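You operate a simulated robot arm through the tools that you are given. There is no shell and no other tool. Be economical: measure what you need, move in short steps, check, and stop when the job is done.

You are at the controls of a simulated robot arm. One attempt, no reset.

Task
Measure 100 ml of cherry juice and add it to the cherry canister.
Fine: from the cherry measuring jug by way of the small one; both jugs and the lid go back. Set down upright: what you pick out, small measuring jug.
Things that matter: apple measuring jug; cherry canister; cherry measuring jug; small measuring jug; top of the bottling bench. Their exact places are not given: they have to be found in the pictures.

It is judged by the outcome, as a careful person would: the job done as asked, and still so three seconds after it is handed in. It fails if anything else is knocked over, pushed out of place, dropped, spilled or broken. A push-on lid holds only when it is set on centred and level and pressed home; a screw cap is set on level and turned clockwise until tight.

Robot
A 7-joint arm with a fingered hand on a trunk, on a base that drives. Base frame: it is fixed to the floor where the robot stands at the start and does not move with it; the origin is under the middle of the robot, x ahead of it, y to its left, z up; the surface under the hand at the start is at about z = 0.88. Units: m, rad, N and s.
Its first joint turns from -1.204 to 3.002 rad. Places, roughly: cherry canister [1.2, 0, 1.1]; top of the bottling bench [0.8, 0.2, 0.9]. Payload 5 kg.
The TCP is the grasp point between the finger pads, 0.032 m short of the fingertips. In the tool frame z runs along the fingers and y along their closing line. The gripper opens to 0.16 m. The gripper's body begins 0.089 m behind the TCP. The gripper is a hand of 3 fingers: y runs from the thumb to the fingers, the wrist lies at [0, 0, -0.252] in the tool frame, and closing takes about 1.5 s.
Orientation is that of the tool frame in the base frame, as a unit quaternion [x, y, z, w]. With the fingers straight down and closing along the base's y, the tool's x points along the base's -x, its y along +y and its z along -z.

Tools
- The arm moves only by the tool nudge_tool. Its argument "moves" is a list of rows, each a list of 6 numbers: the shift along the base's x, y, z in m, then the turn, a rotation vector about the base's x, y, z in rad. In form: [[x, y, z, wx, wy, wz], ...]. A call has 1 to 12 rows; each row shifts and turns the commanded pose from where the row before left it. "hand" is the gripper command, from -1 (fully open) to 1 (shut), values between in proportion, set as the call begins (left out, the last holds). Rows are played at 5 a second. More than 0.05 m and 0.15 rad between two rows, or a gripper value outside its range, and nothing of the call is played. A pose out of reach is approached as far as the arm can. The call stops where the force on the tool passes 40 N (or 10 N more than at its start, if that is more) or the arm is blocked; 0.2 s more then pass. The fingers move at their own pace (about 0.108 m/s each) and stop on an object; they squeeze with about 24 N. The grip force told is the motor's: it shows also when the fingers shut on nothing. Time passes only in rows, and 0.2 s behind the last, so rows that do not move let the fingers close. The reply holds the time, the measured pose of the TCP, the force on the tool along the base axes, the opening and the grip force, in the units named above and with some noise, with the torque about the TCP (base axes, N m) and any sound that the robot's microphone picked up.
- Cameras (640 x 400 px; columns grow to the right, rows downward): "scene" is now at [0.1286, 0.0442, 1.6024]; the picture's right is [0.50, -0.87, -0.00], its down [-0.38, -0.22, -0.90] and it looks along [0.78, 0.45, -0.44] (base axes); focal length 214 px, centre (320, 200). "wrist" rides on the gripper at [0.065, -0.004, -0.116] in the tool frame; the picture's right is [0.06, 1.00, 0.00], its down [-0.87, 0.05, -0.49] and it looks along [-0.49, 0.03, 0.87] (tool axes); focal length 261 px, centre (320, 200).
- capture(camera): a new picture of that camera. The clock stands still meanwhile.
- raise_lower(by): slides the trunk up (or, below 0, down) by that many m; the arm and the scene camera ride with it, the base frame stays. It gives what a move gives, with no picture.
- steer(legs): drives the robot by 1 to 6 legs, each [ahead, left, turn to the left] in m, m and rad, along the robot's own axes; the way and the turn of a leg run together, so that a leg with both is an arc; at most 1.5 m and 3.142 rad a leg. The arm and the cameras ride along, it lands a little off, and it stops where it bumps. It gives what a move gives.
- move_fingers(finger1, finger2, thumb_bend): sets how far each is bent, from 0 (flat) to 1 (curled in); at 0.3 the hand is open as for a grip, at 0.7 the pads meet at the TCP. One left out holds its place. A second passes; each finger stops where it meets its share of the squeeze, and holds until it gets a number again. A gripper value or a shape takes the hand back. It gives what a move gives, with no picture; readings hold the bend of each and the force on the fingers (four entries, about 0 where the hand has none), thumb and palm.
- preshape(shape): the hand has 3 fingers and takes this shape, open, in about a second: jaw (thumb against the fingers, like two jaws); tri (thumb and two fingers); tip (a fingertip pinch); poke (one finger out to press); point (the index stretched); flat (the hand flat); cup (the hand cupped); fist (a fist). The gripper value then closes the fingers along that shape, each until it touches; the sizes above hold for jaw. It gives what a move gives, with no picture.
- turn_head(pan, tilt): turns the head with the scene camera to pan (to the left, within 1.501 rad either way) and tilt (down, from -0.506 to 1.204), counted from straight ahead of the robot. It gives what a move gives.
- locate(camera, pixels): for up to 12 pixels [column, row] of the newest picture of that camera ("zoom" is the newest enlarged one), the place [x, y, z] in the base frame of the surface seen there, good to about 0.002 m. The clock stands still meanwhile.
- close_up(camera, box): a new picture of the part [left, top, right, bottom] of that camera's present view, enlarged. The clock stands still meanwhile.
- close_job(): hands the job in; it is judged then, once.

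Work in short steps. Measure before you move; look again where a grasp or a placing could have gone wrong, and mend it. You have 80 turns and 68 pictures in all, those below and enlarged ones among them. Open the gripper and draw the arm clear of the work before you hand the job in, unless the task says otherwise; then end with one line.

The tools are called after "Call:" by a JSON object that holds its "op" and its "data". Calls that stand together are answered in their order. nudge_tool: Moves the arm, as the interface text tells. Its arguments: {"type":"object","properties":{"moves":{"type":"array","items":{"type":"array","items":{"type":"number"}}},"hand":{"type":"number"}},"required":["moves"]} The other tools are called the same way: raise_lower (by) slides the trunk up or down; preshape (shape) gives the hand a shape; move_fingers (finger1, finger2, thumb_bend) moves the fingers one by one; steer (legs) drives the base; turn_head (pan, tilt) turns the head that bears the scene camera; capture (camera) takes a picture; locate (camera, pixels) gives the place of the surface under pixels of a picture; close_up (camera, box) takes an enlarged picture of a part of a camera's view; close_job () hands the job in.

At the start:

```text
t: 0.0
eef_pos: [0.5686, 0.0065, 1.4813]
orientation: [0.0, 1.0, 0.0, 0.0]
force: [-0.3, -1.0, -0.2]
ft_torque: [0.01, -0.02, 0.02]
gripper_width: 0.1599
grip_force: 0.2
shape: jaw
bend: [0.3, 0.3, 0.3]
finger forces: [0.0, 0.1, 0.0, 0.0, 0.1, 0.1]
trunk travel left (down, up): [-0.75, 0.19]
robot x, y, heading: [0.0004, 0.0004, -0.002]
head pan, tilt: [0.52, 0.452]
```

scene: 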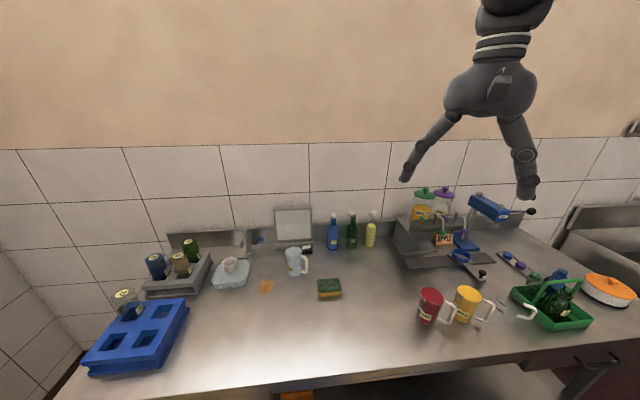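
wrist: 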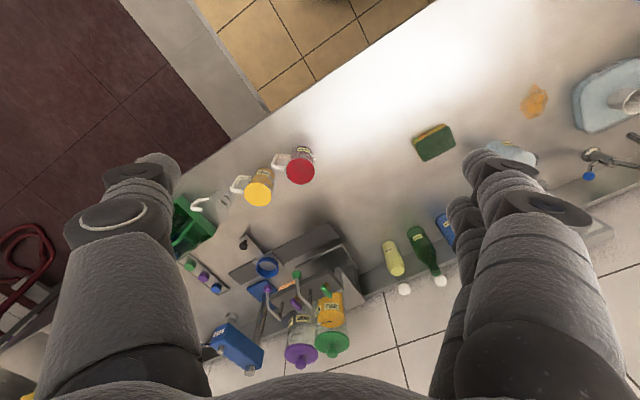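

The scene shows jugs at about (430,305) and (466,303), a small jug at (295,262), and canisters at (422,205) and (444,203). I'll enlarge these areas to see the labels.

Call:
{"op": "close_up", "data": {"camera": "scene", "box": [380, 170, 540, 270]}}

Call:
{"op": "close_up", "data": {"camera": "scene", "box": [390, 250, 550, 350]}}

Call:
{"op": "close_up", "data": {"camera": "scene", "box": [200, 200, 360, 300]}}

```text
4.00 times, centred on (460, 220) of scene
```

zoom: 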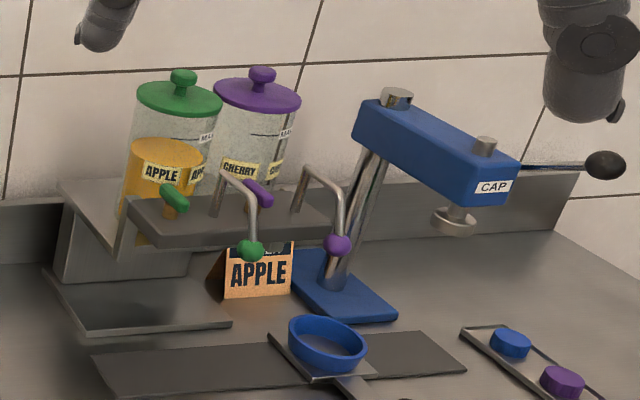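

```text
4.00 times, centred on (470, 300) of scene
```

zoom: 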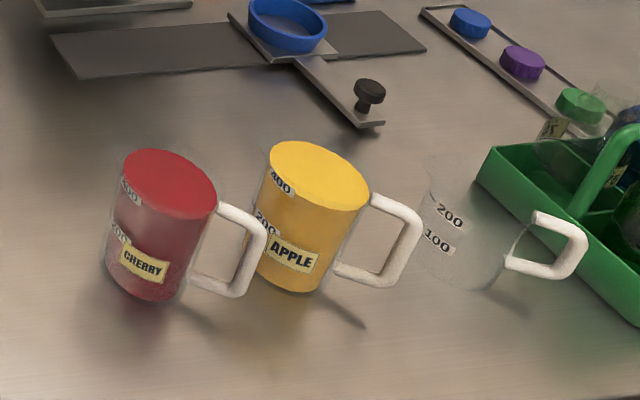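

```text
4.00 times, centred on (280, 250) of scene
```

zoom: 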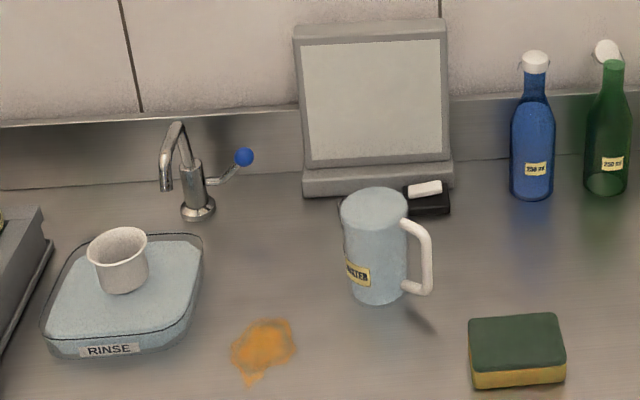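

The small jug is the clear one near (508,305), with marks at 100 and 200; cherry jug is red, near (430,305); the cherry canister has the purple lid. I'll turn the head toward them for better views.

Call:
{"op": "turn_head", "data": {"pan": -0.1, "tilt": 0.6}}

Call:
{"op": "capture", "data": {"camera": "scene"}}

```text
t: 1.0
eef_pos: [0.5689, 0.0067, 1.4805]
orientation: [0.0, 1.0, 0.001, 0.001]
force: [0.1, 0.8, 0.5]
ft_torque: [-0.01, -0.02, 0.02]
gripper_width: 0.1599
grip_force: 0.2
shape: jaw
bend: [0.3, 0.3, 0.3]
finger forces: [0.1, 0.0, 0.1, 0.0, 0.0, 0.1]
trunk travel left (down, up): [-0.75, 0.19]
robot x, y, heading: [0.0013, -0.0023, 0.001]
head pan, tilt: [-0.099, 0.6]
```

```text
62 pictures are left
```

scene: 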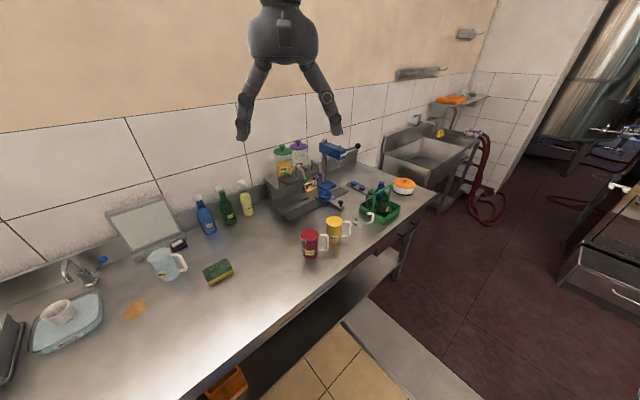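

Now I locate the key things: jugs near (310,243), (334,229), (363,222), canisters at (284,160),(300,150), bench edge and cap press.

Call:
{"op": "close_up", "data": {"camera": "scene", "box": [260, 180, 420, 280]}}

Call:
{"op": "locate", "data": {"camera": "zoom", "pixels": [[200, 212], [165, 205], [240, 230], [300, 162], [350, 155], [200, 300], [140, 330], [400, 160], [412, 170], [450, 150], [380, 155], [500, 100]]}}

Call:
{"op": "locate", "data": {"camera": "scene", "pixels": [[284, 149], [300, 144], [298, 156], [340, 370], [305, 285], [400, 212], [225, 350], [100, 390], [330, 152], [360, 147], [180, 230], [90, 130]]}}

```text
4.00 times, centred on (340, 230) of scene
```

zoom: 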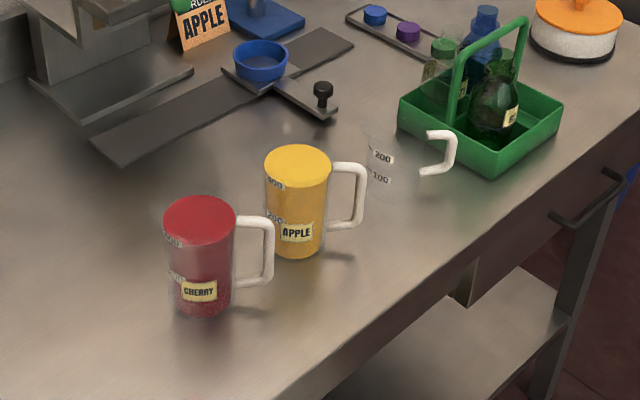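

```text
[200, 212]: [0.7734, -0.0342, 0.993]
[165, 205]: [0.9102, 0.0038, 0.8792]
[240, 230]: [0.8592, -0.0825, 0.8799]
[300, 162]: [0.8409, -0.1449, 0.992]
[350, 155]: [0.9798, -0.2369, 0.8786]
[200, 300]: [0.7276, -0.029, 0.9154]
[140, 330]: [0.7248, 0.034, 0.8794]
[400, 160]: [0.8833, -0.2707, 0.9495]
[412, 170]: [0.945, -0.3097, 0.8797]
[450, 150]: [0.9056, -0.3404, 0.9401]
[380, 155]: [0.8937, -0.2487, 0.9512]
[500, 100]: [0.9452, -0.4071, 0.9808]
```

```text
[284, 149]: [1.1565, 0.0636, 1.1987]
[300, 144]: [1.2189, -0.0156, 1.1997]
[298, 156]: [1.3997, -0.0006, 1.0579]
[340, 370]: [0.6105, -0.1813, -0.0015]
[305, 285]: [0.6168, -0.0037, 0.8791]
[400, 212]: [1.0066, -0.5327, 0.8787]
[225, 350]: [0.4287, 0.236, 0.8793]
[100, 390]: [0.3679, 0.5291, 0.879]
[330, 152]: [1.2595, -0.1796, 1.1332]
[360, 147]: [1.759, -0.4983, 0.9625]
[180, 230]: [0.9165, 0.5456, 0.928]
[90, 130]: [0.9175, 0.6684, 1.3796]
```

The bench runs along about (0.59,-0.81), its edge ~0.5 m from the robot. Canister at (1.22,-0.02) is out of reach, so I turn to face the bench squarely and drive ~0.62 m to the right along it.

Call:
{"op": "steer", "data": {"legs": [[0, 0, 0.63], [0, -0.62, 0]]}}

Call:
{"op": "turn_head", "data": {"pan": 0.0, "tilt": 0.6}}

Call:
{"op": "capture", "data": {"camera": "scene"}}

```text
t: 6.2
eef_pos: [0.8196, -0.1683, 1.4824]
orientation: [-0.303, 0.953, 0.0, 0.0]
force: [-0.2, -0.2, 1.0]
ft_torque: [0.05, 0.0, -0.01]
gripper_width: 0.1599
grip_force: 0.1
shape: jaw
bend: [0.3, 0.3, 0.3]
finger forces: [0.1, 0.1, 0.0, 0.1, 0.1, 0.0]
trunk travel left (down, up): [-0.75, 0.19]
robot x, y, heading: [0.36, -0.5027, 0.614]
head pan, tilt: [-0.099, 0.6]
```

```text
t: 6.8
eef_pos: [0.8206, -0.1668, 1.4813]
orientation: [-0.303, 0.953, 0.0, 0.0]
force: [-0.2, -0.4, 0.3]
ft_torque: [0.0, -0.04, 0.02]
gripper_width: 0.1598
grip_force: 0.1
shape: jaw
bend: [0.3, 0.3, 0.3]
finger forces: [0.1, 0.0, 0.1, 0.1, 0.0, 0.0]
trunk travel left (down, up): [-0.75, 0.19]
robot x, y, heading: [0.3613, -0.502, 0.616]
head pan, tilt: [0.0, 0.6]
```

```text
60 pictures are left
```

scene: 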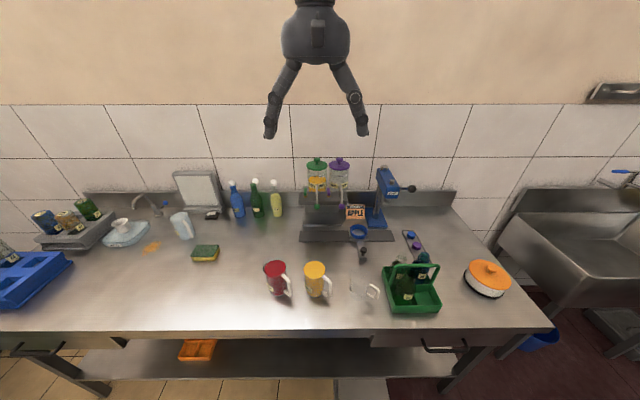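

Good square view. I enlarge the canisters (320-340,170-200) and the jugs (260-380,260-300) and locate on them.

Call:
{"op": "close_up", "data": {"camera": "scene", "box": [290, 150, 370, 200]}}

Call:
{"op": "locate", "data": {"camera": "zoom", "pixels": [[398, 72], [395, 95], [325, 120], [470, 120], [395, 145], [370, 240], [420, 240], [395, 260], [395, 340], [220, 70], [215, 140], [395, 310]]}}

Call:
{"op": "close_up", "data": {"camera": "scene", "box": [250, 240, 410, 340]}}

Call:
{"op": "locate", "data": {"camera": "zoom", "pixels": [[60, 105], [100, 90], [142, 105], [100, 122], [160, 210], [150, 125], [265, 115], [225, 115], [302, 115], [265, 135], [505, 200], [490, 230]]}}

```text
8.00 times, centred on (330, 175) of scene
```

zoom: 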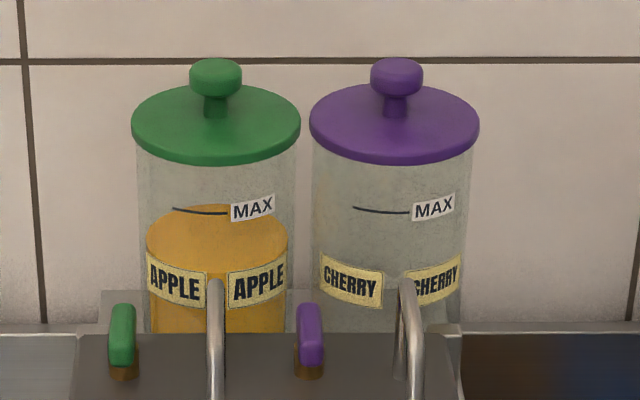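

```text
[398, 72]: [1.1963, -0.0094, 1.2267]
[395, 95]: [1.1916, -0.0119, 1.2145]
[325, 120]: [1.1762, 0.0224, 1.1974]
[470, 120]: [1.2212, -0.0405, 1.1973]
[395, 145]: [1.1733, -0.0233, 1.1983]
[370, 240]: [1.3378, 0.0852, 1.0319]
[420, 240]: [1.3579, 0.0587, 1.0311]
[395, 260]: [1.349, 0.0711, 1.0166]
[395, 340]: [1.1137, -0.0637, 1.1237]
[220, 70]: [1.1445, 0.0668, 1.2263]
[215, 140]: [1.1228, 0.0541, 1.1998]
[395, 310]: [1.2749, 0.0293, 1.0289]
```

```text
4.00 times, centred on (330, 290) of scene
```

zoom: 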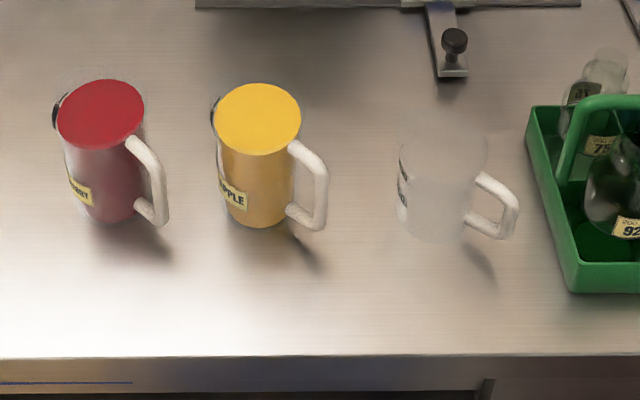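

```text
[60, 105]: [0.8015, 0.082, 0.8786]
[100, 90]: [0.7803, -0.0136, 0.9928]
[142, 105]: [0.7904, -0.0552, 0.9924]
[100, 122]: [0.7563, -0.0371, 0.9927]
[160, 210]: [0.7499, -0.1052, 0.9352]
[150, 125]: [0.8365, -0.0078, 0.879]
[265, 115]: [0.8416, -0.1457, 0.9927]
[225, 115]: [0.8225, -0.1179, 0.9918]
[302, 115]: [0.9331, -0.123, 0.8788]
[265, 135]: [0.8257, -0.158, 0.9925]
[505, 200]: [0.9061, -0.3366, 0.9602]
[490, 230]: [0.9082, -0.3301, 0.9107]
```

The cherry lid centre is about (1.197,-0.011), lid top z 1.199, knob top 1.227. I half close the hand and hover above the knob.

Call:
{"op": "nudge_tool", "data": {"moves": [[0.0418, 0.0173, -0.01, 0, 0, 0], [0.0418, 0.0173, -0.01, 0, 0, 0], [0.0418, 0.0173, -0.01, 0, 0, 0], [0.0418, 0.0173, -0.01, 0, 0, 0], [0.0418, 0.0173, -0.01, 0, 0, 0], [0.0418, 0.0173, -0.01, 0, 0, 0], [0.0418, 0.0173, -0.01, 0, 0, 0], [0.0418, 0.0173, -0.01, 0, 0, 0], [0.0418, 0.0173, -0.01, 0, 0, 0], [0, 0, 0, 0, 0, 0], [0, 0, 0, 0, 0, 0]], "hand": 0}}

Call:
{"op": "capture", "data": {"camera": "wrist"}}

```text
t: 9.2
eef_pos: [1.1982, -0.009, 1.3921]
orientation: [-0.305, 0.952, 0.0, -0.001]
force: [0.1, 0.3, 0.0]
ft_torque: [0.02, 0.03, 0.02]
gripper_width: 0.0807
grip_force: 0.1
shape: jaw
bend: [0.72, 0.72, 0.7]
finger forces: [0.1, 0.0, 0.0, 0.0, 0.1, 0.1]
trunk travel left (down, up): [-0.75, 0.19]
robot x, y, heading: [0.3577, -0.4989, 0.621]
head pan, tilt: [0.0, 0.6]
```

```text
57 pictures are left
```

wrist: 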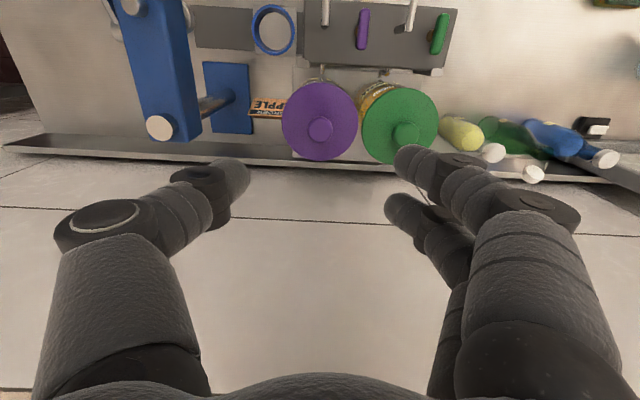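

The knob shows at (320,128), lid centre (320,121); I locate them for a precise centre.

Call:
{"op": "locate", "data": {"camera": "wrist", "pixels": [[320, 128], [310, 128], [331, 128], [320, 119], [320, 138], [284, 120], [356, 120], [320, 84], [320, 159]]}}

```text
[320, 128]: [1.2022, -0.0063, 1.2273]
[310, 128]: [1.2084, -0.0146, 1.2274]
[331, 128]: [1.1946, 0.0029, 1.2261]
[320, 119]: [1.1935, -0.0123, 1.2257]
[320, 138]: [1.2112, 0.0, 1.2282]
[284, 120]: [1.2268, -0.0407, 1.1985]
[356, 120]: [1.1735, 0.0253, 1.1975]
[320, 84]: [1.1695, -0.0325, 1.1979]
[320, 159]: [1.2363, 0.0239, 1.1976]
```

Knob centre ≈(1.202,-0.006). I shift 4 mm and descend to z≈1.237 with the fingers at 0.08 opening.

Call:
{"op": "nudge_tool", "data": {"moves": [[0.0038, 0.003, -0.03, 0, 0, 0], [0, 0, -0.04, 0, 0, 0], [0, 0, -0.04, 0, 0, 0], [0, 0, -0.03, 0, 0, 0], [0, 0, -0.015, 0, 0, 0], [0, 0, 0, 0, 0, 0]]}}

Call:
{"op": "nudge_tool", "data": {"moves": [[0, 0, 0, 0, 0, 0], [0, 0, 0, 0, 0, 0], [0, 0, 0, 0, 0, 0], [0, 0, 0, 0, 0, 0], [0, 0, 0, 0, 0, 0]], "hand": 1}}

Call:
{"op": "capture", "data": {"camera": "wrist"}}

```text
t: 10.7
eef_pos: [1.1995, -0.0076, 1.2362]
orientation: [-0.304, 0.953, 0.0, 0.0]
force: [0.7, 0.5, -0.1]
ft_torque: [0.02, -0.02, -0.01]
gripper_width: 0.0809
grip_force: 0.0
shape: jaw
bend: [0.72, 0.72, 0.7]
finger forces: [0.1, 0.1, 0.0, 0.0, 0.0, 0.1]
trunk travel left (down, up): [-0.75, 0.19]
robot x, y, heading: [0.3607, -0.4962, 0.616]
head pan, tilt: [0.0, 0.6]
```

```text
t: 11.8
eef_pos: [1.1988, -0.0065, 1.2371]
orientation: [-0.304, 0.953, 0.0, 0.0]
force: [-0.4, 0.7, 0.2]
ft_torque: [0.02, -0.03, -0.05]
gripper_width: 0.0098
grip_force: 24.0
shape: jaw
bend: [0.7, 0.71, 0.71]
finger forces: [5.1, 14.7, 0.0, 0.0, 19.7, 0.0]
trunk travel left (down, up): [-0.75, 0.19]
robot x, y, heading: [0.3616, -0.5028, 0.619]
head pan, tilt: [0.0, 0.6]
heard: snap
```

```text
56 pictures are left
```

wrist: 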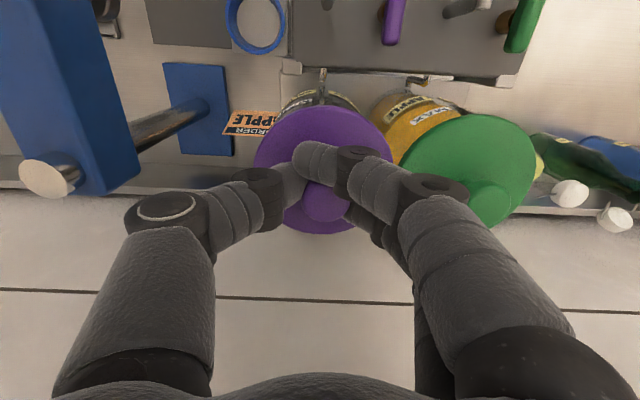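

The fingers hold at 0.0098 m (knob neck) and a snap was heard—perhaps the lid unseating. I zoom in to check before lifting.

Call:
{"op": "close_up", "data": {"camera": "wrist", "box": [220, 80, 420, 205]}}

Call:
{"op": "locate", "data": {"camera": "wrist", "pixels": [[258, 160], [290, 225], [330, 228], [380, 150], [325, 210], [310, 150], [300, 115]]}}

Call:
{"op": "close_up", "data": {"camera": "scene", "box": [290, 145, 370, 195]}}

```text
3.20 times, centred on (320, 142) of wrist
```

zoom: 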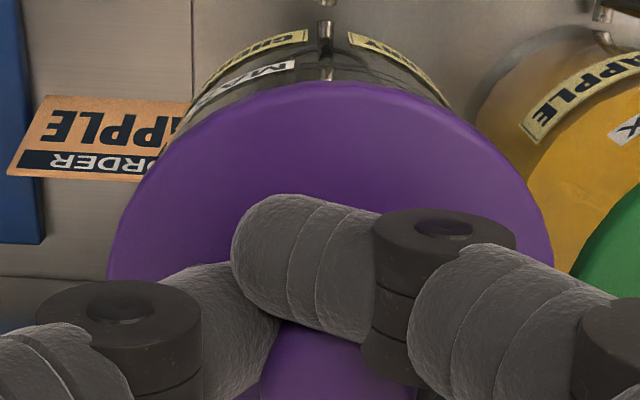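

```text
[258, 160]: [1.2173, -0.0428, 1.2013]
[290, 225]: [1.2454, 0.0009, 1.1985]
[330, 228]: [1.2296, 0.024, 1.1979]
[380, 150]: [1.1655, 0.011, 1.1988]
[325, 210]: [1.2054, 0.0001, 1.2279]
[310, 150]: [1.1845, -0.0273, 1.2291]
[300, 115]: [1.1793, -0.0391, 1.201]
```

```text
8.00 times, centred on (330, 170) of scene
```

zoom: 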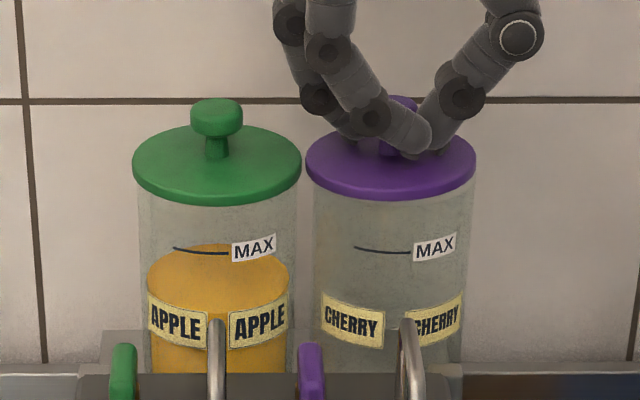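

Lid still level; the fingers hold the neck under the knob. I lift gently in small steps.

Call:
{"op": "nudge_tool", "data": {"moves": [[0, 0, 0.005, 0, 0, 0], [0, 0, 0.005, 0, 0, 0], [0, 0, 0.01, 0, 0, 0], [0, 0, 0.02, 0, 0, 0], [0, 0, 0.03, 0, 0, 0], [0, 0, 0.03, 0, 0, 0], [0, 0, 0, 0, 0, 0]]}}

Call:
{"op": "capture", "data": {"camera": "scene"}}

Call:
{"op": "close_up", "data": {"camera": "scene", "box": [290, 100, 370, 200]}}

Call:
{"op": "capture", "data": {"camera": "wrist"}}

```text
t: 13.4
eef_pos: [1.1992, -0.009, 1.3357]
orientation: [-0.304, 0.953, -0.001, -0.001]
force: [0.1, -0.6, -0.5]
ft_torque: [0.01, 0.04, 0.0]
gripper_width: 0.0094
grip_force: 23.8
shape: jaw
bend: [0.7, 0.71, 0.71]
finger forces: [5.2, 15.4, 0.0, 0.1, 19.4, 0.0]
trunk travel left (down, up): [-0.75, 0.19]
robot x, y, heading: [0.3599, -0.5044, 0.618]
head pan, tilt: [0.0, 0.6]
```

```text
53 pictures are left
```

scene: 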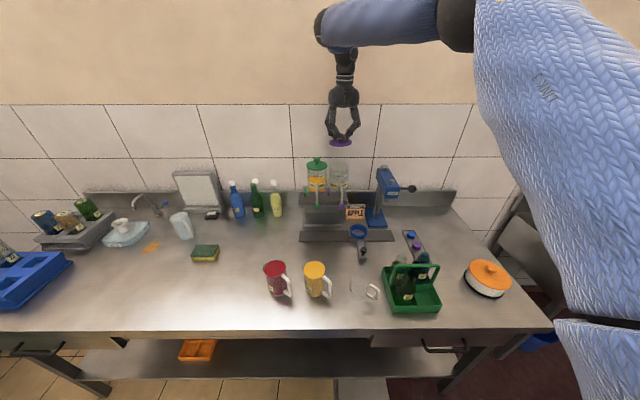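

```text
4.00 times, centred on (330, 150) of scene
```

zoom: 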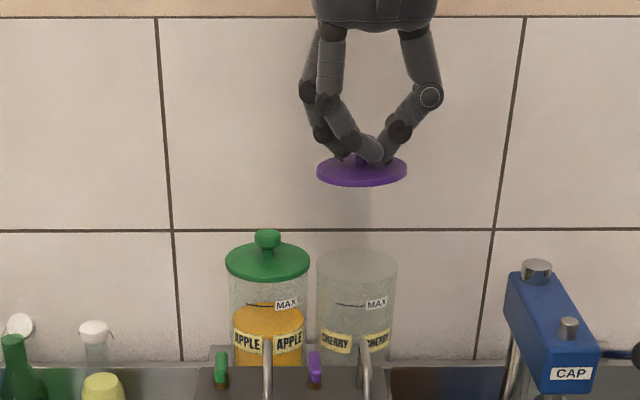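

```text
51 pictures are left
```

wrist: 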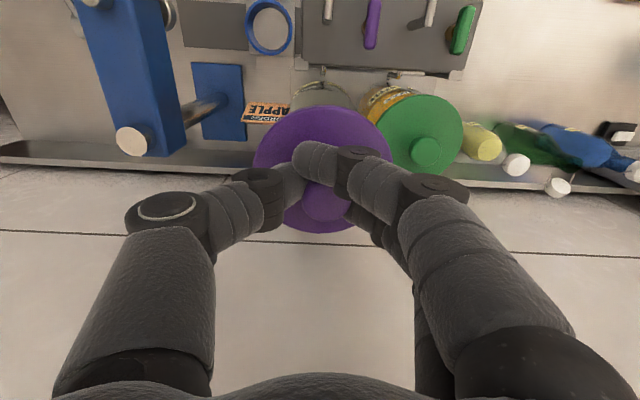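

Lid is off, held level. I locate candidate free spots on the bench left of the cherry jug around (220,290).

Call:
{"op": "locate", "data": {"camera": "scene", "pixels": [[215, 285], [230, 285], [205, 262], [192, 252], [235, 300], [270, 295]]}}

```text
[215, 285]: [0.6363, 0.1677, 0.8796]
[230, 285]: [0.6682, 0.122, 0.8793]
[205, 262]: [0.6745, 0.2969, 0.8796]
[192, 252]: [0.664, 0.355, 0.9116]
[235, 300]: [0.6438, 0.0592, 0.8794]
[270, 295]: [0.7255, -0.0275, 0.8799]
```

Target spot (0.66,0.17) is clear (sponge at y>0.29, cherry jug 0.22 away). I carry the lid there at height, then descend.

Call:
{"op": "nudge_tool", "data": {"moves": [[-0.045, 0.0149, 0, 0, 0, 0], [-0.045, 0.0149, 0, 0, 0, 0], [-0.045, 0.0149, 0, 0, 0, 0], [-0.045, 0.0149, 0, 0, 0, 0], [-0.045, 0.0149, 0, 0, 0, 0], [-0.045, 0.0149, 0, 0, 0, 0], [-0.045, 0.0149, 0, 0, 0, 0], [-0.045, 0.0149, 0, 0, 0, 0], [-0.045, 0.0149, 0, 0, 0, 0], [-0.045, 0.0149, 0, 0, 0, 0], [-0.045, 0.0149, 0, 0, 0, 0], [-0.045, 0.0149, 0, 0, 0, 0]]}}

Call:
{"op": "nudge_tool", "data": {"moves": [[0, 0, -0.05, 0, 0, 0], [0, 0, -0.05, 0, 0, 0], [0, 0, -0.05, 0, 0, 0], [0, 0, -0.05, 0, 0, 0], [0, 0, -0.05, 0, 0, 0], [0, 0, -0.05, 0, 0, 0], [0, 0, -0.04, 0, 0, 0], [0, 0, -0.03, 0, 0, 0], [0, 0, 0, 0, 0, 0]]}}

Call:
{"op": "capture", "data": {"camera": "scene"}}

```text
t: 16.1
eef_pos: [0.6558, 0.1738, 1.3356]
orientation: [-0.303, 0.953, 0.0, 0.001]
force: [-0.4, 0.8, -0.3]
ft_torque: [-0.03, -0.05, -0.02]
gripper_width: 0.0094
grip_force: 24.3
shape: jaw
bend: [0.7, 0.71, 0.71]
finger forces: [0.0, 15.1, 0.0, 0.1, 19.3, 0.0]
trunk travel left (down, up): [-0.75, 0.19]
robot x, y, heading: [0.361, -0.5019, 0.62]
head pan, tilt: [0.0, 0.6]
```

```text
t: 18.1
eef_pos: [0.6595, 0.1711, 0.9664]
orientation: [-0.304, 0.953, 0.0, 0.0]
force: [0.0, 0.6, -0.2]
ft_torque: [0.06, 0.0, -0.01]
gripper_width: 0.0091
grip_force: 24.1
shape: jaw
bend: [0.7, 0.71, 0.71]
finger forces: [0.1, 14.2, 0.0, 0.1, 18.8, 0.0]
trunk travel left (down, up): [-0.75, 0.19]
robot x, y, heading: [0.3599, -0.5036, 0.616]
head pan, tilt: [0.0, 0.6]
```

```text
50 pictures are left
```

scene: 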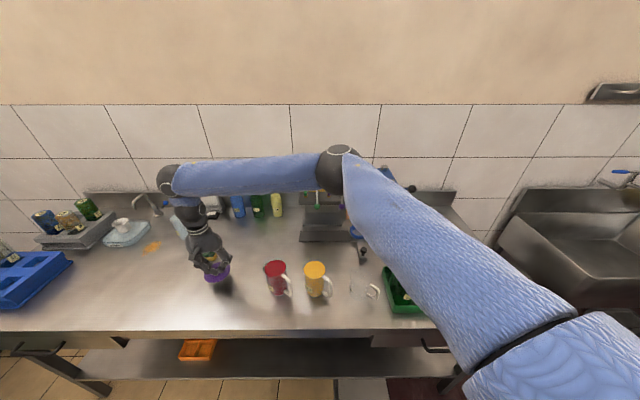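

No contact yet at TCP z 0.966; I descend in small steps.

Call:
{"op": "nudge_tool", "data": {"moves": [[0, 0, -0.006, 0, 0, 0], [0, 0, -0.006, 0, 0, 0], [0, 0, -0.006, 0, 0, 0], [0, 0, -0.006, 0, 0, 0]]}}

Call:
{"op": "close_up", "data": {"camera": "scene", "box": [180, 240, 260, 290]}}

```text
t: 19.1
eef_pos: [0.6603, 0.1718, 0.9416]
orientation: [-0.304, 0.953, 0.0, 0.0]
force: [0.2, 0.6, -0.5]
ft_torque: [0.01, -0.01, 0.01]
gripper_width: 0.0094
grip_force: 24.1
shape: jaw
bend: [0.7, 0.71, 0.71]
finger forces: [0.0, 14.0, 0.0, 0.1, 18.8, 0.0]
trunk travel left (down, up): [-0.75, 0.19]
robot x, y, heading: [0.3616, -0.5078, 0.617]
head pan, tilt: [0.0, 0.6]
```

```text
8.00 times, centred on (220, 265) of scene
```

zoom: 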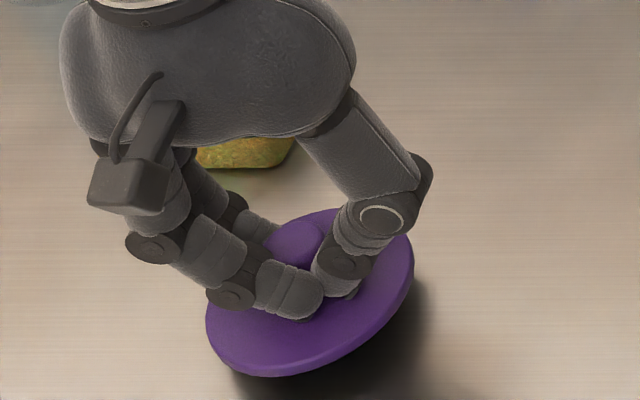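

The lid looks a bit tilted; I measure its edge heights.

Call:
{"op": "locate", "data": {"camera": "zoom", "pixels": [[220, 325], [330, 340], [250, 360], [395, 260], [330, 220], [405, 300], [290, 240], [160, 330]]}}

```text
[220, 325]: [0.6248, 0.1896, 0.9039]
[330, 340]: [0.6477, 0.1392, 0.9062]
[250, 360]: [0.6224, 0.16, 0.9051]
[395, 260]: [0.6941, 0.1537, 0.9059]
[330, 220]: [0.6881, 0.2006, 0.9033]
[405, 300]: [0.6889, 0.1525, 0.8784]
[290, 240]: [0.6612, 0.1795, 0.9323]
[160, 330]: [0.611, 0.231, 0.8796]
```

Lid is level within 3 mm, top at z 0.905. I keep lowering in 3 mm steps.

Call:
{"op": "nudge_tool", "data": {"moves": [[0, 0, -0.003, 0, 0, 0], [0, 0, -0.003, 0, 0, 0], [0, 0, -0.002, 0, 0, 0], [0, 0, 0, 0, 0, 0]]}}

Call:
{"op": "nudge_tool", "data": {"moves": [[0, 0, -0.002, 0, 0, 0], [0, 0, -0.002, 0, 0, 0], [0, 0, 0, 0, 0, 0]]}}

```text
t: 20.1
eef_pos: [0.6589, 0.1709, 0.934]
orientation: [-0.304, 0.953, 0.0, 0.0]
force: [0.2, 0.3, -0.8]
ft_torque: [0.0, -0.02, 0.01]
gripper_width: 0.0091
grip_force: 24.4
shape: jaw
bend: [0.7, 0.71, 0.71]
finger forces: [0.0, 14.1, 0.0, 0.0, 18.8, 0.0]
trunk travel left (down, up): [-0.75, 0.19]
robot x, y, heading: [0.3601, -0.5038, 0.615]
head pan, tilt: [0.0, 0.6]
```

```text
t: 20.9
eef_pos: [0.6595, 0.1718, 0.9299]
orientation: [-0.304, 0.953, 0.0, 0.0]
force: [-0.2, -0.9, 0.1]
ft_torque: [0.0, 0.0, -0.02]
gripper_width: 0.0093
grip_force: 24.3
shape: jaw
bend: [0.7, 0.71, 0.71]
finger forces: [0.0, 14.1, 0.0, 0.0, 18.7, 0.0]
trunk travel left (down, up): [-0.75, 0.19]
robot x, y, heading: [0.3602, -0.5014, 0.612]
head pan, tilt: [0.0, 0.6]
```

Call:
{"op": "nudge_tool", "data": {"moves": [[0, 0, -0.002, 0, 0, 0], [0, 0, -0.002, 0, 0, 0], [0, 0, 0, 0, 0, 0]]}}

Call:
{"op": "nudge_tool", "data": {"moves": [[0, 0, -0.002, 0, 0, 0], [0, 0, -0.002, 0, 0, 0], [0, 0, 0, 0, 0, 0]]}}

```text
t: 21.6
eef_pos: [0.6579, 0.1718, 0.9272]
orientation: [-0.304, 0.953, 0.0, 0.0]
force: [-0.2, 0.1, 0.1]
ft_torque: [-0.01, -0.01, 0.01]
gripper_width: 0.0093
grip_force: 23.4
shape: jaw
bend: [0.7, 0.71, 0.71]
finger forces: [0.0, 13.9, 0.1, 0.0, 18.8, 0.0]
trunk travel left (down, up): [-0.75, 0.19]
robot x, y, heading: [0.3612, -0.5025, 0.616]
head pan, tilt: [0.0, 0.6]
```

```text
t: 22.4
eef_pos: [0.6586, 0.1714, 0.9223]
orientation: [-0.304, 0.953, 0.0, 0.0]
force: [-0.4, 0.3, 6.7]
ft_torque: [0.31, -0.06, 0.03]
gripper_width: 0.009
grip_force: 23.8
shape: jaw
bend: [0.7, 0.72, 0.71]
finger forces: [0.0, 23.4, 0.0, 0.0, 18.9, 0.0]
trunk travel left (down, up): [-0.75, 0.19]
robot x, y, heading: [0.3564, -0.5067, 0.614]
head pan, tilt: [0.0, 0.6]
```

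Contact felt (6.7 N) at z 0.922. I open to a part width, wait, and rise.

Call:
{"op": "nudge_tool", "data": {"moves": [[0, 0, 0, 0, 0, 0], [0, 0, 0, 0, 0, 0], [0, 0, 0, 0, 0, 0], [0, 0, 0, 0, 0, 0], [0, 0, 0, 0, 0, 0]], "hand": 0}}

Call:
{"op": "nudge_tool", "data": {"moves": [[0, 0, 0.02, 0, 0, 0], [0, 0, 0.05, 0, 0, 0], [0, 0, 0.05, 0, 0, 0], [0, 0, 0.05, 0, 0, 0], [0, 0, 0.05, 0, 0, 0], [0, 0, 0, 0, 0, 0]]}}

Call:
{"op": "capture", "data": {"camera": "wrist"}}

```text
t: 23.6
eef_pos: [0.6595, 0.1702, 0.9218]
orientation: [-0.304, 0.953, 0.0, 0.001]
force: [1.1, -1.2, 4.6]
ft_torque: [0.15, 0.15, -0.05]
gripper_width: 0.0785
grip_force: 0.1
shape: jaw
bend: [0.73, 0.73, 0.7]
finger forces: [3.0, 2.3, 0.1, 0.0, 0.0, 0.1]
trunk travel left (down, up): [-0.75, 0.19]
robot x, y, heading: [0.3595, -0.5031, 0.616]
head pan, tilt: [0.0, 0.6]
```

```text
t: 25.1
eef_pos: [0.6605, 0.1695, 1.1405]
orientation: [-0.304, 0.953, 0.0, -0.001]
force: [0.7, 1.0, -0.7]
ft_torque: [-0.02, -0.03, 0.02]
gripper_width: 0.0797
grip_force: 0.0
shape: jaw
bend: [0.72, 0.72, 0.7]
finger forces: [0.0, 0.1, 0.0, 0.1, 0.1, 0.1]
trunk travel left (down, up): [-0.75, 0.19]
robot x, y, heading: [0.3559, -0.5032, 0.622]
head pan, tilt: [0.0, 0.6]
```

```text
48 pictures are left
```

wrist: 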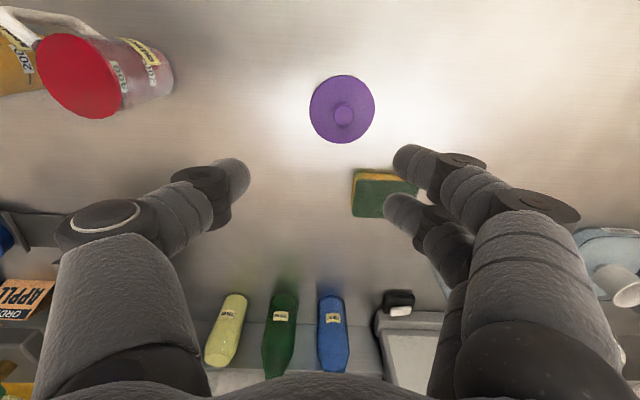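

Lid sits upright on the bench. Now I raise, move toward the jugs and start yawing the wrist (−z turn) so the camera side can end up above when the tool is levelled.

Call:
{"op": "nudge_tool", "data": {"moves": [[0, -0.02, 0.03, 0, 0, -0.14], [0, -0.02, 0.03, 0, 0, -0.14], [0, -0.02, 0.03, 0, 0, -0.14], [0, -0.02, 0.03, 0, 0, -0.14], [0, -0.02, 0.03, 0, 0, -0.14], [0, -0.02, 0, 0, 0, -0.14], [0, -0.02, 0, 0, 0, -0.14], [0, -0.02, 0, 0, 0, -0.14], [0, -0.02, 0, 0, 0, -0.14], [0, -0.02, 0, 0, 0, -0.14], [0, -0.02, 0, 0, 0, -0.14], [0, 0, 0, 0, 0, 0]], "hand": -1}}

Call:
{"op": "capture", "data": {"camera": "wrist"}}

```text
t: 27.6
eef_pos: [0.6603, 0.0103, 1.2922]
orientation: [0.248, 0.969, -0.001, 0.0]
force: [0.3, -0.5, 0.2]
ft_torque: [0.03, 0.0, 0.02]
gripper_width: 0.1597
grip_force: 0.1
shape: jaw
bend: [0.3, 0.3, 0.3]
finger forces: [0.1, 0.1, 0.0, 0.0, 0.0, 0.0]
out of reach, approached as far as the arm can: row 9, 10, 11
trunk travel left (down, up): [-0.75, 0.19]
robot x, y, heading: [0.359, -0.5047, 0.614]
head pan, tilt: [0.0, 0.6]
```

```text
47 pictures are left
```

wrist: 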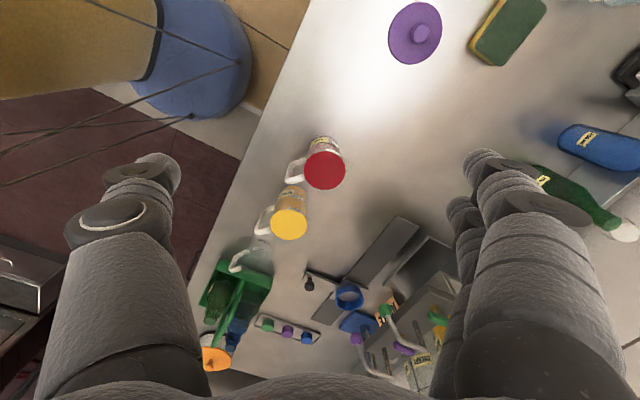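

Yaw that way hits a joint limit, so I'll use camera-below orientation with the tool pitched down instead. First I measure handles in this view: cherry handle near (295,172), apple (267,220), small (243,258).

Call:
{"op": "close_up", "data": {"camera": "wrist", "box": [200, 120, 360, 300]}}

```text
2.22 times, centred on (280, 210) of wrist
```

zoom: 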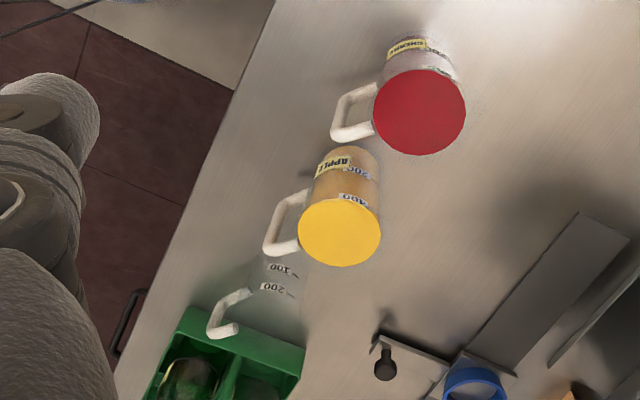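

Call:
{"op": "locate", "data": {"camera": "zoom", "pixels": [[376, 112], [463, 112], [420, 73], [420, 152], [340, 134], [360, 132], [340, 230], [270, 250], [218, 329], [234, 329], [285, 268], [275, 288]]}}

```text
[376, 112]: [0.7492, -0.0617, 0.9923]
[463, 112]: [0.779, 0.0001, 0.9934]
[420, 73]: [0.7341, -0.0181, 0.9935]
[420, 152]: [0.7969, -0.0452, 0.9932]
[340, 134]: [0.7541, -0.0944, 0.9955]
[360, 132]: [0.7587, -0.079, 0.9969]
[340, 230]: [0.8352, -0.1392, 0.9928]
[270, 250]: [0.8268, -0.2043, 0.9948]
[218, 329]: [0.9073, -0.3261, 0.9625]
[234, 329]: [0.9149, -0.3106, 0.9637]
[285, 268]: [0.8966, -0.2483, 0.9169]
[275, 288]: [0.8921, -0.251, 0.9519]
```

Findings: cherry jug centre (0.765,-0.031), handle towards -101°; small jug ≈(0.919,-0.27), marks 100 at z≈0.917, 200 at z≈0.952 (35 mm/100 ml). Plan: move the empty small jug by a top grasp to open bench, fill there. I go above it, yawing so the closing line is across its handle.

Call:
{"op": "nudge_tool", "data": {"moves": [[0.0184, -0.0199, 0, 0, 0, 0.135], [0.0184, -0.0199, 0, 0, 0, 0.135], [0.0184, -0.0199, 0, 0, 0, 0.135], [0.0184, -0.0199, 0, 0, 0, 0.135], [0.0184, -0.0199, 0, 0, 0, 0.135], [0.0184, -0.0199, 0, 0, 0, 0.135], [0.0184, -0.0199, 0, 0, 0, 0.135], [0.0184, -0.0199, 0, 0, 0, 0.135], [0.0184, -0.0199, 0, 0, 0, 0.135], [0.0184, -0.0199, 0, 0, 0, 0.135], [0.0184, -0.0199, 0, 0, 0, 0.135], [0.0184, -0.0199, 0, 0, 0, 0.135]]}}

Call:
{"op": "nudge_tool", "data": {"moves": [[0.0184, -0.0199, 0, 0, 0, 0.135], [0.0184, -0.0199, 0, 0, 0, 0.135], [0, 0, -0.04, 0, 0, 0], [0, 0, -0.04, 0, 0, 0], [0, 0, 0, 0, 0, 0]]}}

Call:
{"op": "capture", "data": {"camera": "wrist"}}

```text
t: 30.2
eef_pos: [0.8835, -0.2301, 1.2936]
orientation: [-0.531, 0.847, 0.001, 0.0]
force: [-0.1, -0.9, -0.1]
ft_torque: [0.02, 0.0, 0.0]
gripper_width: 0.1601
grip_force: 0.0
shape: jaw
bend: [0.3, 0.3, 0.3]
finger forces: [0.0, 0.1, 0.0, 0.0, 0.1, 0.0]
trunk travel left (down, up): [-0.75, 0.19]
robot x, y, heading: [0.36, -0.5025, 0.621]
head pan, tilt: [0.0, 0.6]
```

```text
t: 31.4
eef_pos: [0.9171, -0.2667, 1.2139]
orientation: [-0.64, 0.769, 0.0, 0.0]
force: [0.1, 0.8, 0.5]
ft_torque: [0.03, -0.03, 0.02]
gripper_width: 0.1599
grip_force: 0.0
shape: jaw
bend: [0.3, 0.3, 0.3]
finger forces: [0.1, 0.0, 0.0, 0.0, 0.1, 0.0]
trunk travel left (down, up): [-0.75, 0.19]
robot x, y, heading: [0.355, -0.5033, 0.618]
head pan, tilt: [0.0, 0.6]
```

```text
45 pictures are left
```

wrist: 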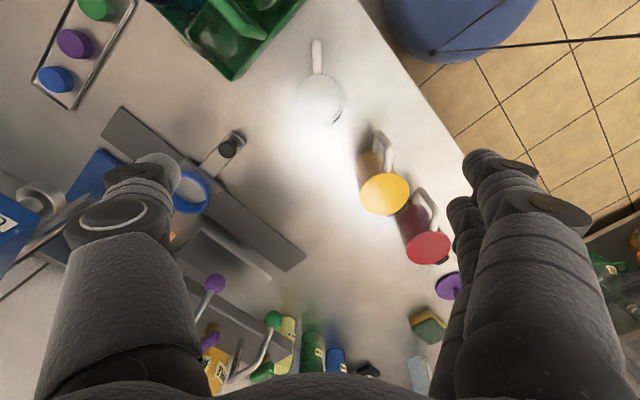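

The small jug appears at (320,97) with its handle pointing straight up in the image, so the alignment fits. I enlarge it to locate its rim.

Call:
{"op": "close_up", "data": {"camera": "wrist", "box": [270, 30, 370, 130]}}

```text
4.00 times, centred on (320, 80) of wrist
```

zoom: 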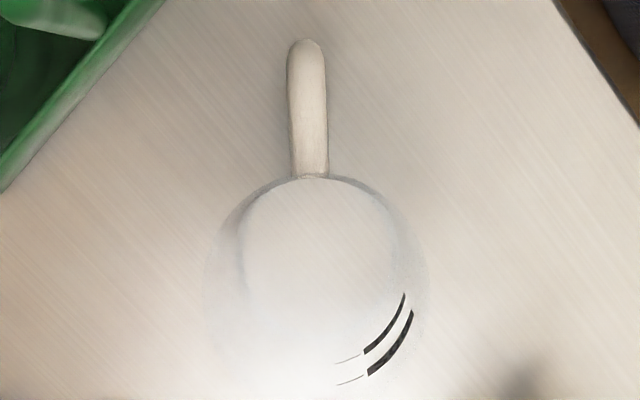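

Call:
{"op": "locate", "data": {"camera": "zoom", "pixels": [[308, 60], [308, 120], [311, 165], [310, 177], [222, 235], [403, 300], [412, 315], [352, 357], [365, 374], [318, 280], [424, 270]]}}

```text
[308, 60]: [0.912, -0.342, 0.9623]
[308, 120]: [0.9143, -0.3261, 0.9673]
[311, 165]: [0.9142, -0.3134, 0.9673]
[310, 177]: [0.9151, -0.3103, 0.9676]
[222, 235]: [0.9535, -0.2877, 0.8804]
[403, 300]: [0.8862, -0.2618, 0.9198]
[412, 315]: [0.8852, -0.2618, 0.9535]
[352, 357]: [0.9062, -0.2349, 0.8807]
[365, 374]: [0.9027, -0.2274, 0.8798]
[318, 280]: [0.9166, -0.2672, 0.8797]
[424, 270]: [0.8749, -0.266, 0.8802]
```

Small jug centre ≈(0.9215,-0.273), outer radius ≈0.038; 100 ml tick at z≈0.9198, 200 at 0.9535. I centre over it and descend with the hand fully open to z≈0.96.

Call:
{"op": "nudge_tool", "data": {"moves": [[0.0044, -0.0063, -0.04, 0, 0, 0], [0, 0, -0.05, 0, 0, 0], [0, 0, -0.05, 0, 0, 0], [0, 0, -0.04, 0, 0, 0], [0, 0, -0.04, 0, 0, 0], [0, 0, -0.034, 0, 0, 0], [0, 0, 0, 0, 0, 0]], "hand": -1}}

Call:
{"op": "nudge_tool", "data": {"moves": [[0, 0, 0, 0, 0, 0], [0, 0, 0, 0, 0, 0], [0, 0, 0, 0, 0, 0], [0, 0, 0, 0, 0, 0], [0, 0, 0, 0, 0, 0], [0, 0, 0, 0, 0, 0], [0, 0, 0, 0, 0, 0]], "hand": 1}}

Call:
{"op": "capture", "data": {"camera": "wrist"}}

```text
t: 33.0
eef_pos: [0.9216, -0.2731, 0.9594]
orientation: [-0.639, 0.769, 0.0, 0.0]
force: [-0.5, -0.5, 0.0]
ft_torque: [-0.02, 0.0, 0.04]
gripper_width: 0.1597
grip_force: 0.0
shape: jaw
bend: [0.3, 0.3, 0.3]
finger forces: [0.1, 0.0, 0.0, 0.0, 0.0, 0.1]
trunk travel left (down, up): [-0.75, 0.19]
robot x, y, heading: [0.3597, -0.4977, 0.613]
head pan, tilt: [0.0, 0.6]
```

```text
t: 34.6
eef_pos: [0.9217, -0.2722, 0.9577]
orientation: [-0.64, 0.769, 0.0, 0.0]
force: [-0.3, -0.2, -0.6]
ft_torque: [-0.02, 0.0, -0.02]
gripper_width: 0.0598
grip_force: 23.8
shape: jaw
bend: [0.73, 0.73, 0.7]
finger forces: [10.5, 11.1, 0.0, 0.0, 20.4, 0.0]
trunk travel left (down, up): [-0.75, 0.19]
robot x, y, heading: [0.3638, -0.5034, 0.619]
head pan, tilt: [0.0, 0.6]
```

```text
43 pictures are left
```

wrist: 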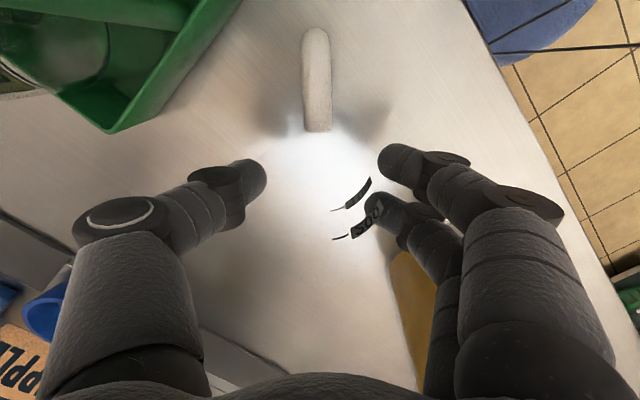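

Firm hold (0.0598 m, balanced). I lift to z≈1.16 and look.

Call:
{"op": "nudge_tool", "data": {"moves": [[0, 0, 0.01, 0, 0, 0], [0, 0, 0.03, 0, 0, 0], [0, 0, 0.04, 0, 0, 0], [0, 0, 0.04, 0, 0, 0], [0, 0, 0.04, 0, 0, 0], [0, 0, 0.04, 0, 0, 0], [0, 0, 0, 0, 0, 0]]}}

Call:
{"op": "nudge_tool", "data": {"moves": [[-0.0112, 0.0433, 0, 0, 0, -0.075], [-0.0112, 0.0433, 0, 0, 0, -0.075], [-0.0112, 0.0433, 0, 0, 0, -0.075], [-0.0112, 0.0433, 0, 0, 0, -0.075], [-0.0112, 0.0433, 0, 0, 0, -0.075], [-0.0112, 0.0433, 0, 0, 0, -0.075], [-0.0112, 0.0433, 0, 0, 0, -0.075], [-0.0112, 0.0433, 0, 0, 0, -0.075], [-0.0112, 0.0433, 0, 0, 0, -0.075], [-0.0112, 0.0433, 0, 0, 0, -0.075], [0, 0, 0, 0, 0, 0]]}}

Call:
{"op": "capture", "data": {"camera": "scene"}}

```text
t: 36.2
eef_pos: [0.9236, -0.2744, 1.1603]
orientation: [-0.639, 0.769, 0.0, 0.0]
force: [0.8, 0.2, -0.5]
ft_torque: [0.0, 0.03, 0.01]
gripper_width: 0.0599
grip_force: 23.9
shape: jaw
bend: [0.73, 0.73, 0.7]
finger forces: [10.6, 11.2, 0.1, 0.1, 20.4, 0.1]
trunk travel left (down, up): [-0.75, 0.19]
robot x, y, heading: [0.3604, -0.5048, 0.617]
head pan, tilt: [0.0, 0.6]
```

```text
t: 38.6
eef_pos: [0.8128, 0.1564, 1.1592]
orientation: [-0.312, 0.95, 0.0, 0.0]
force: [-0.2, -0.7, -0.2]
ft_torque: [0.07, 0.04, 0.01]
gripper_width: 0.0595
grip_force: 24.3
shape: jaw
bend: [0.73, 0.73, 0.7]
finger forces: [10.6, 11.2, 0.0, 0.0, 20.3, 0.0]
trunk travel left (down, up): [-0.75, 0.19]
robot x, y, heading: [0.3581, -0.5019, 0.612]
head pan, tilt: [0.0, 0.6]
```

```text
42 pictures are left
```

scene: 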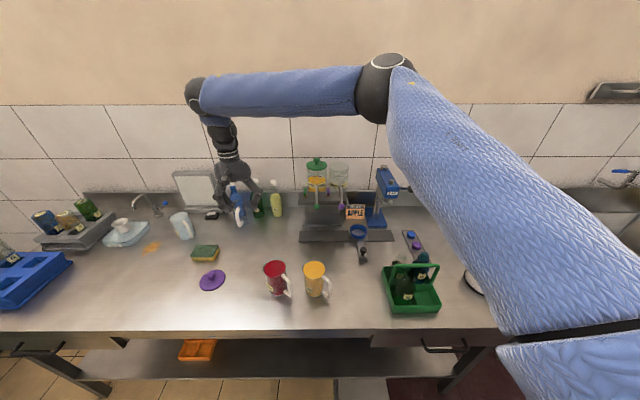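

Jug held above the free spot. I lower to just above the bench (jug stood with TCP at 0.9585), then touch down gently.

Call:
{"op": "nudge_tool", "data": {"moves": [[0, 0, -0.05, 0, 0, 0], [0, 0, -0.05, 0, 0, 0], [0, 0, -0.05, 0, 0, 0], [0, 0, -0.03, 0, 0, 0], [0, 0, -0.014, 0, 0, 0], [0, 0, -0.004, 0, 0, 0], [0, 0, 0, 0, 0, 0]]}}

Call:
{"op": "nudge_tool", "data": {"moves": [[0, 0, -0.002, 0, 0, 0], [0, 0, -0.001, 0, 0, 0], [0, 0, 0, 0, 0, 0]]}}

```text
t: 40.2
eef_pos: [0.8106, 0.1582, 0.9613]
orientation: [-0.313, 0.95, 0.001, 0.0]
force: [-0.3, -1.7, -1.0]
ft_torque: [0.03, 0.02, 0.01]
gripper_width: 0.0595
grip_force: 24.1
shape: jaw
bend: [0.73, 0.73, 0.7]
finger forces: [10.5, 11.0, 0.1, 0.0, 20.1, 0.1]
trunk travel left (down, up): [-0.75, 0.19]
robot x, y, heading: [0.3596, -0.5005, 0.616]
head pan, tilt: [0.0, 0.6]
```

```text
t: 41.0
eef_pos: [0.8116, 0.1576, 0.9587]
orientation: [-0.313, 0.95, 0.0, 0.0]
force: [0.4, -0.1, 1.7]
ft_torque: [0.05, -0.01, 0.02]
gripper_width: 0.0594
grip_force: 23.6
shape: jaw
bend: [0.73, 0.73, 0.7]
finger forces: [10.7, 11.2, 0.0, 0.0, 20.8, 0.0]
trunk travel left (down, up): [-0.75, 0.19]
robot x, y, heading: [0.3632, -0.504, 0.616]
head pan, tilt: [0.0, 0.6]
```

Touched down. Release, rise, then go above the cherry jug with the yaw set across its handle.

Call:
{"op": "nudge_tool", "data": {"moves": [[0, 0, 0, 0, 0, 0], [0, 0, 0, 0, 0, 0], [0, 0, 0, 0, 0, 0], [0, 0, 0, 0, 0, 0], [0, 0, 0.02, 0, 0, 0], [0, 0, 0.05, 0, 0, 0], [0, 0, 0.05, 0, 0, 0], [0, 0, 0.05, 0, 0, 0], [0, 0, 0.04, 0, 0, 0], [0, 0, 0, 0, 0, 0]], "hand": -1}}

Call:
{"op": "nudge_tool", "data": {"moves": [[-0.0066, -0.027, 0, 0, 0, 0.1065], [-0.0066, -0.027, 0, 0, 0, 0.1065], [-0.0066, -0.027, 0, 0, 0, 0.1065], [-0.0066, -0.027, 0, 0, 0, 0.1065], [-0.0066, -0.027, 0, 0, 0, 0.1065], [-0.0066, -0.027, 0, 0, 0, 0.1065], [-0.0066, -0.027, 0, 0, 0, 0.1065], [0, 0, 0, 0, 0, 0]]}}

Call:
{"op": "capture", "data": {"camera": "wrist"}}

Call:
{"op": "close_up", "data": {"camera": "scene", "box": [180, 210, 340, 310]}}

```text
t: 43.2
eef_pos: [0.8084, 0.1597, 1.1672]
orientation: [-0.313, 0.95, -0.001, -0.001]
force: [0.7, -0.4, -0.7]
ft_torque: [-0.01, 0.02, 0.06]
gripper_width: 0.1599
grip_force: 0.1
shape: jaw
bend: [0.3, 0.3, 0.3]
finger forces: [0.0, 0.0, 0.0, 0.0, 0.0, 0.0]
trunk travel left (down, up): [-0.75, 0.19]
robot x, y, heading: [0.3628, -0.5023, 0.616]
head pan, tilt: [0.0, 0.6]
```

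```text
t: 45.0
eef_pos: [0.7645, -0.0314, 1.1675]
orientation: [-0.638, 0.77, 0.0, 0.001]
force: [0.2, 0.2, 0.0]
ft_torque: [-0.02, -0.01, 0.0]
gripper_width: 0.1597
grip_force: 0.0
shape: jaw
bend: [0.3, 0.3, 0.3]
finger forces: [0.1, 0.0, 0.0, 0.0, 0.1, 0.1]
trunk travel left (down, up): [-0.75, 0.19]
robot x, y, heading: [0.363, -0.4976, 0.619]
head pan, tilt: [0.0, 0.6]
```

```text
41 pictures are left
```

wrist: 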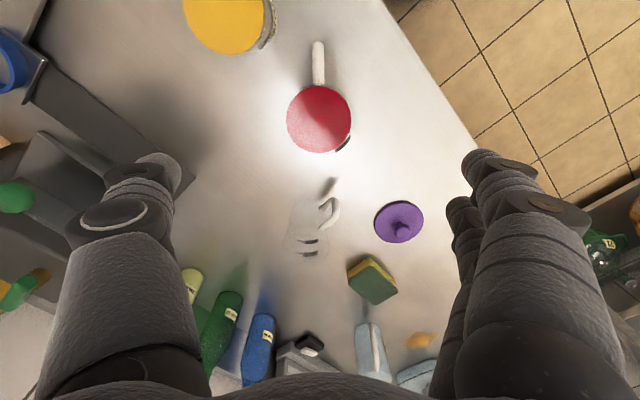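

```text
4.00 times, centred on (260, 260) of scene
```

zoom: 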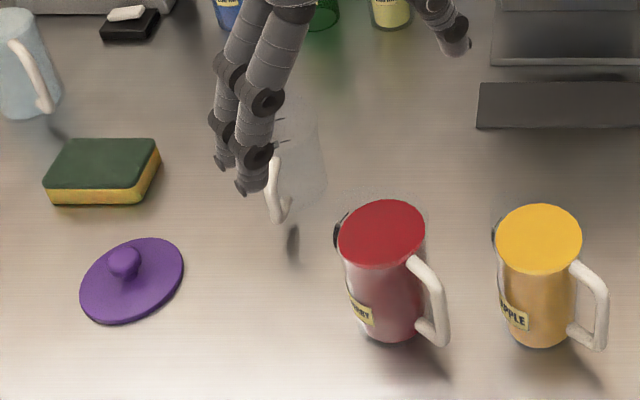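

Small jug stands upright at P. I verify the cherry disc (centre ~(319,119)) before descending.

Call:
{"op": "locate", "data": {"camera": "wrist", "pixels": [[289, 119], [349, 119], [319, 89], [319, 149], [318, 50], [318, 84], [342, 145]]}}

```text
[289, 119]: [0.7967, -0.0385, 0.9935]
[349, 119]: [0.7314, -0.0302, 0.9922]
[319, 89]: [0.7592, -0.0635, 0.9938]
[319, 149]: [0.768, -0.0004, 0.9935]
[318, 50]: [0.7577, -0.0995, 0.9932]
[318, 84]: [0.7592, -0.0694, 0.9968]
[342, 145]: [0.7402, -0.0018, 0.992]
```

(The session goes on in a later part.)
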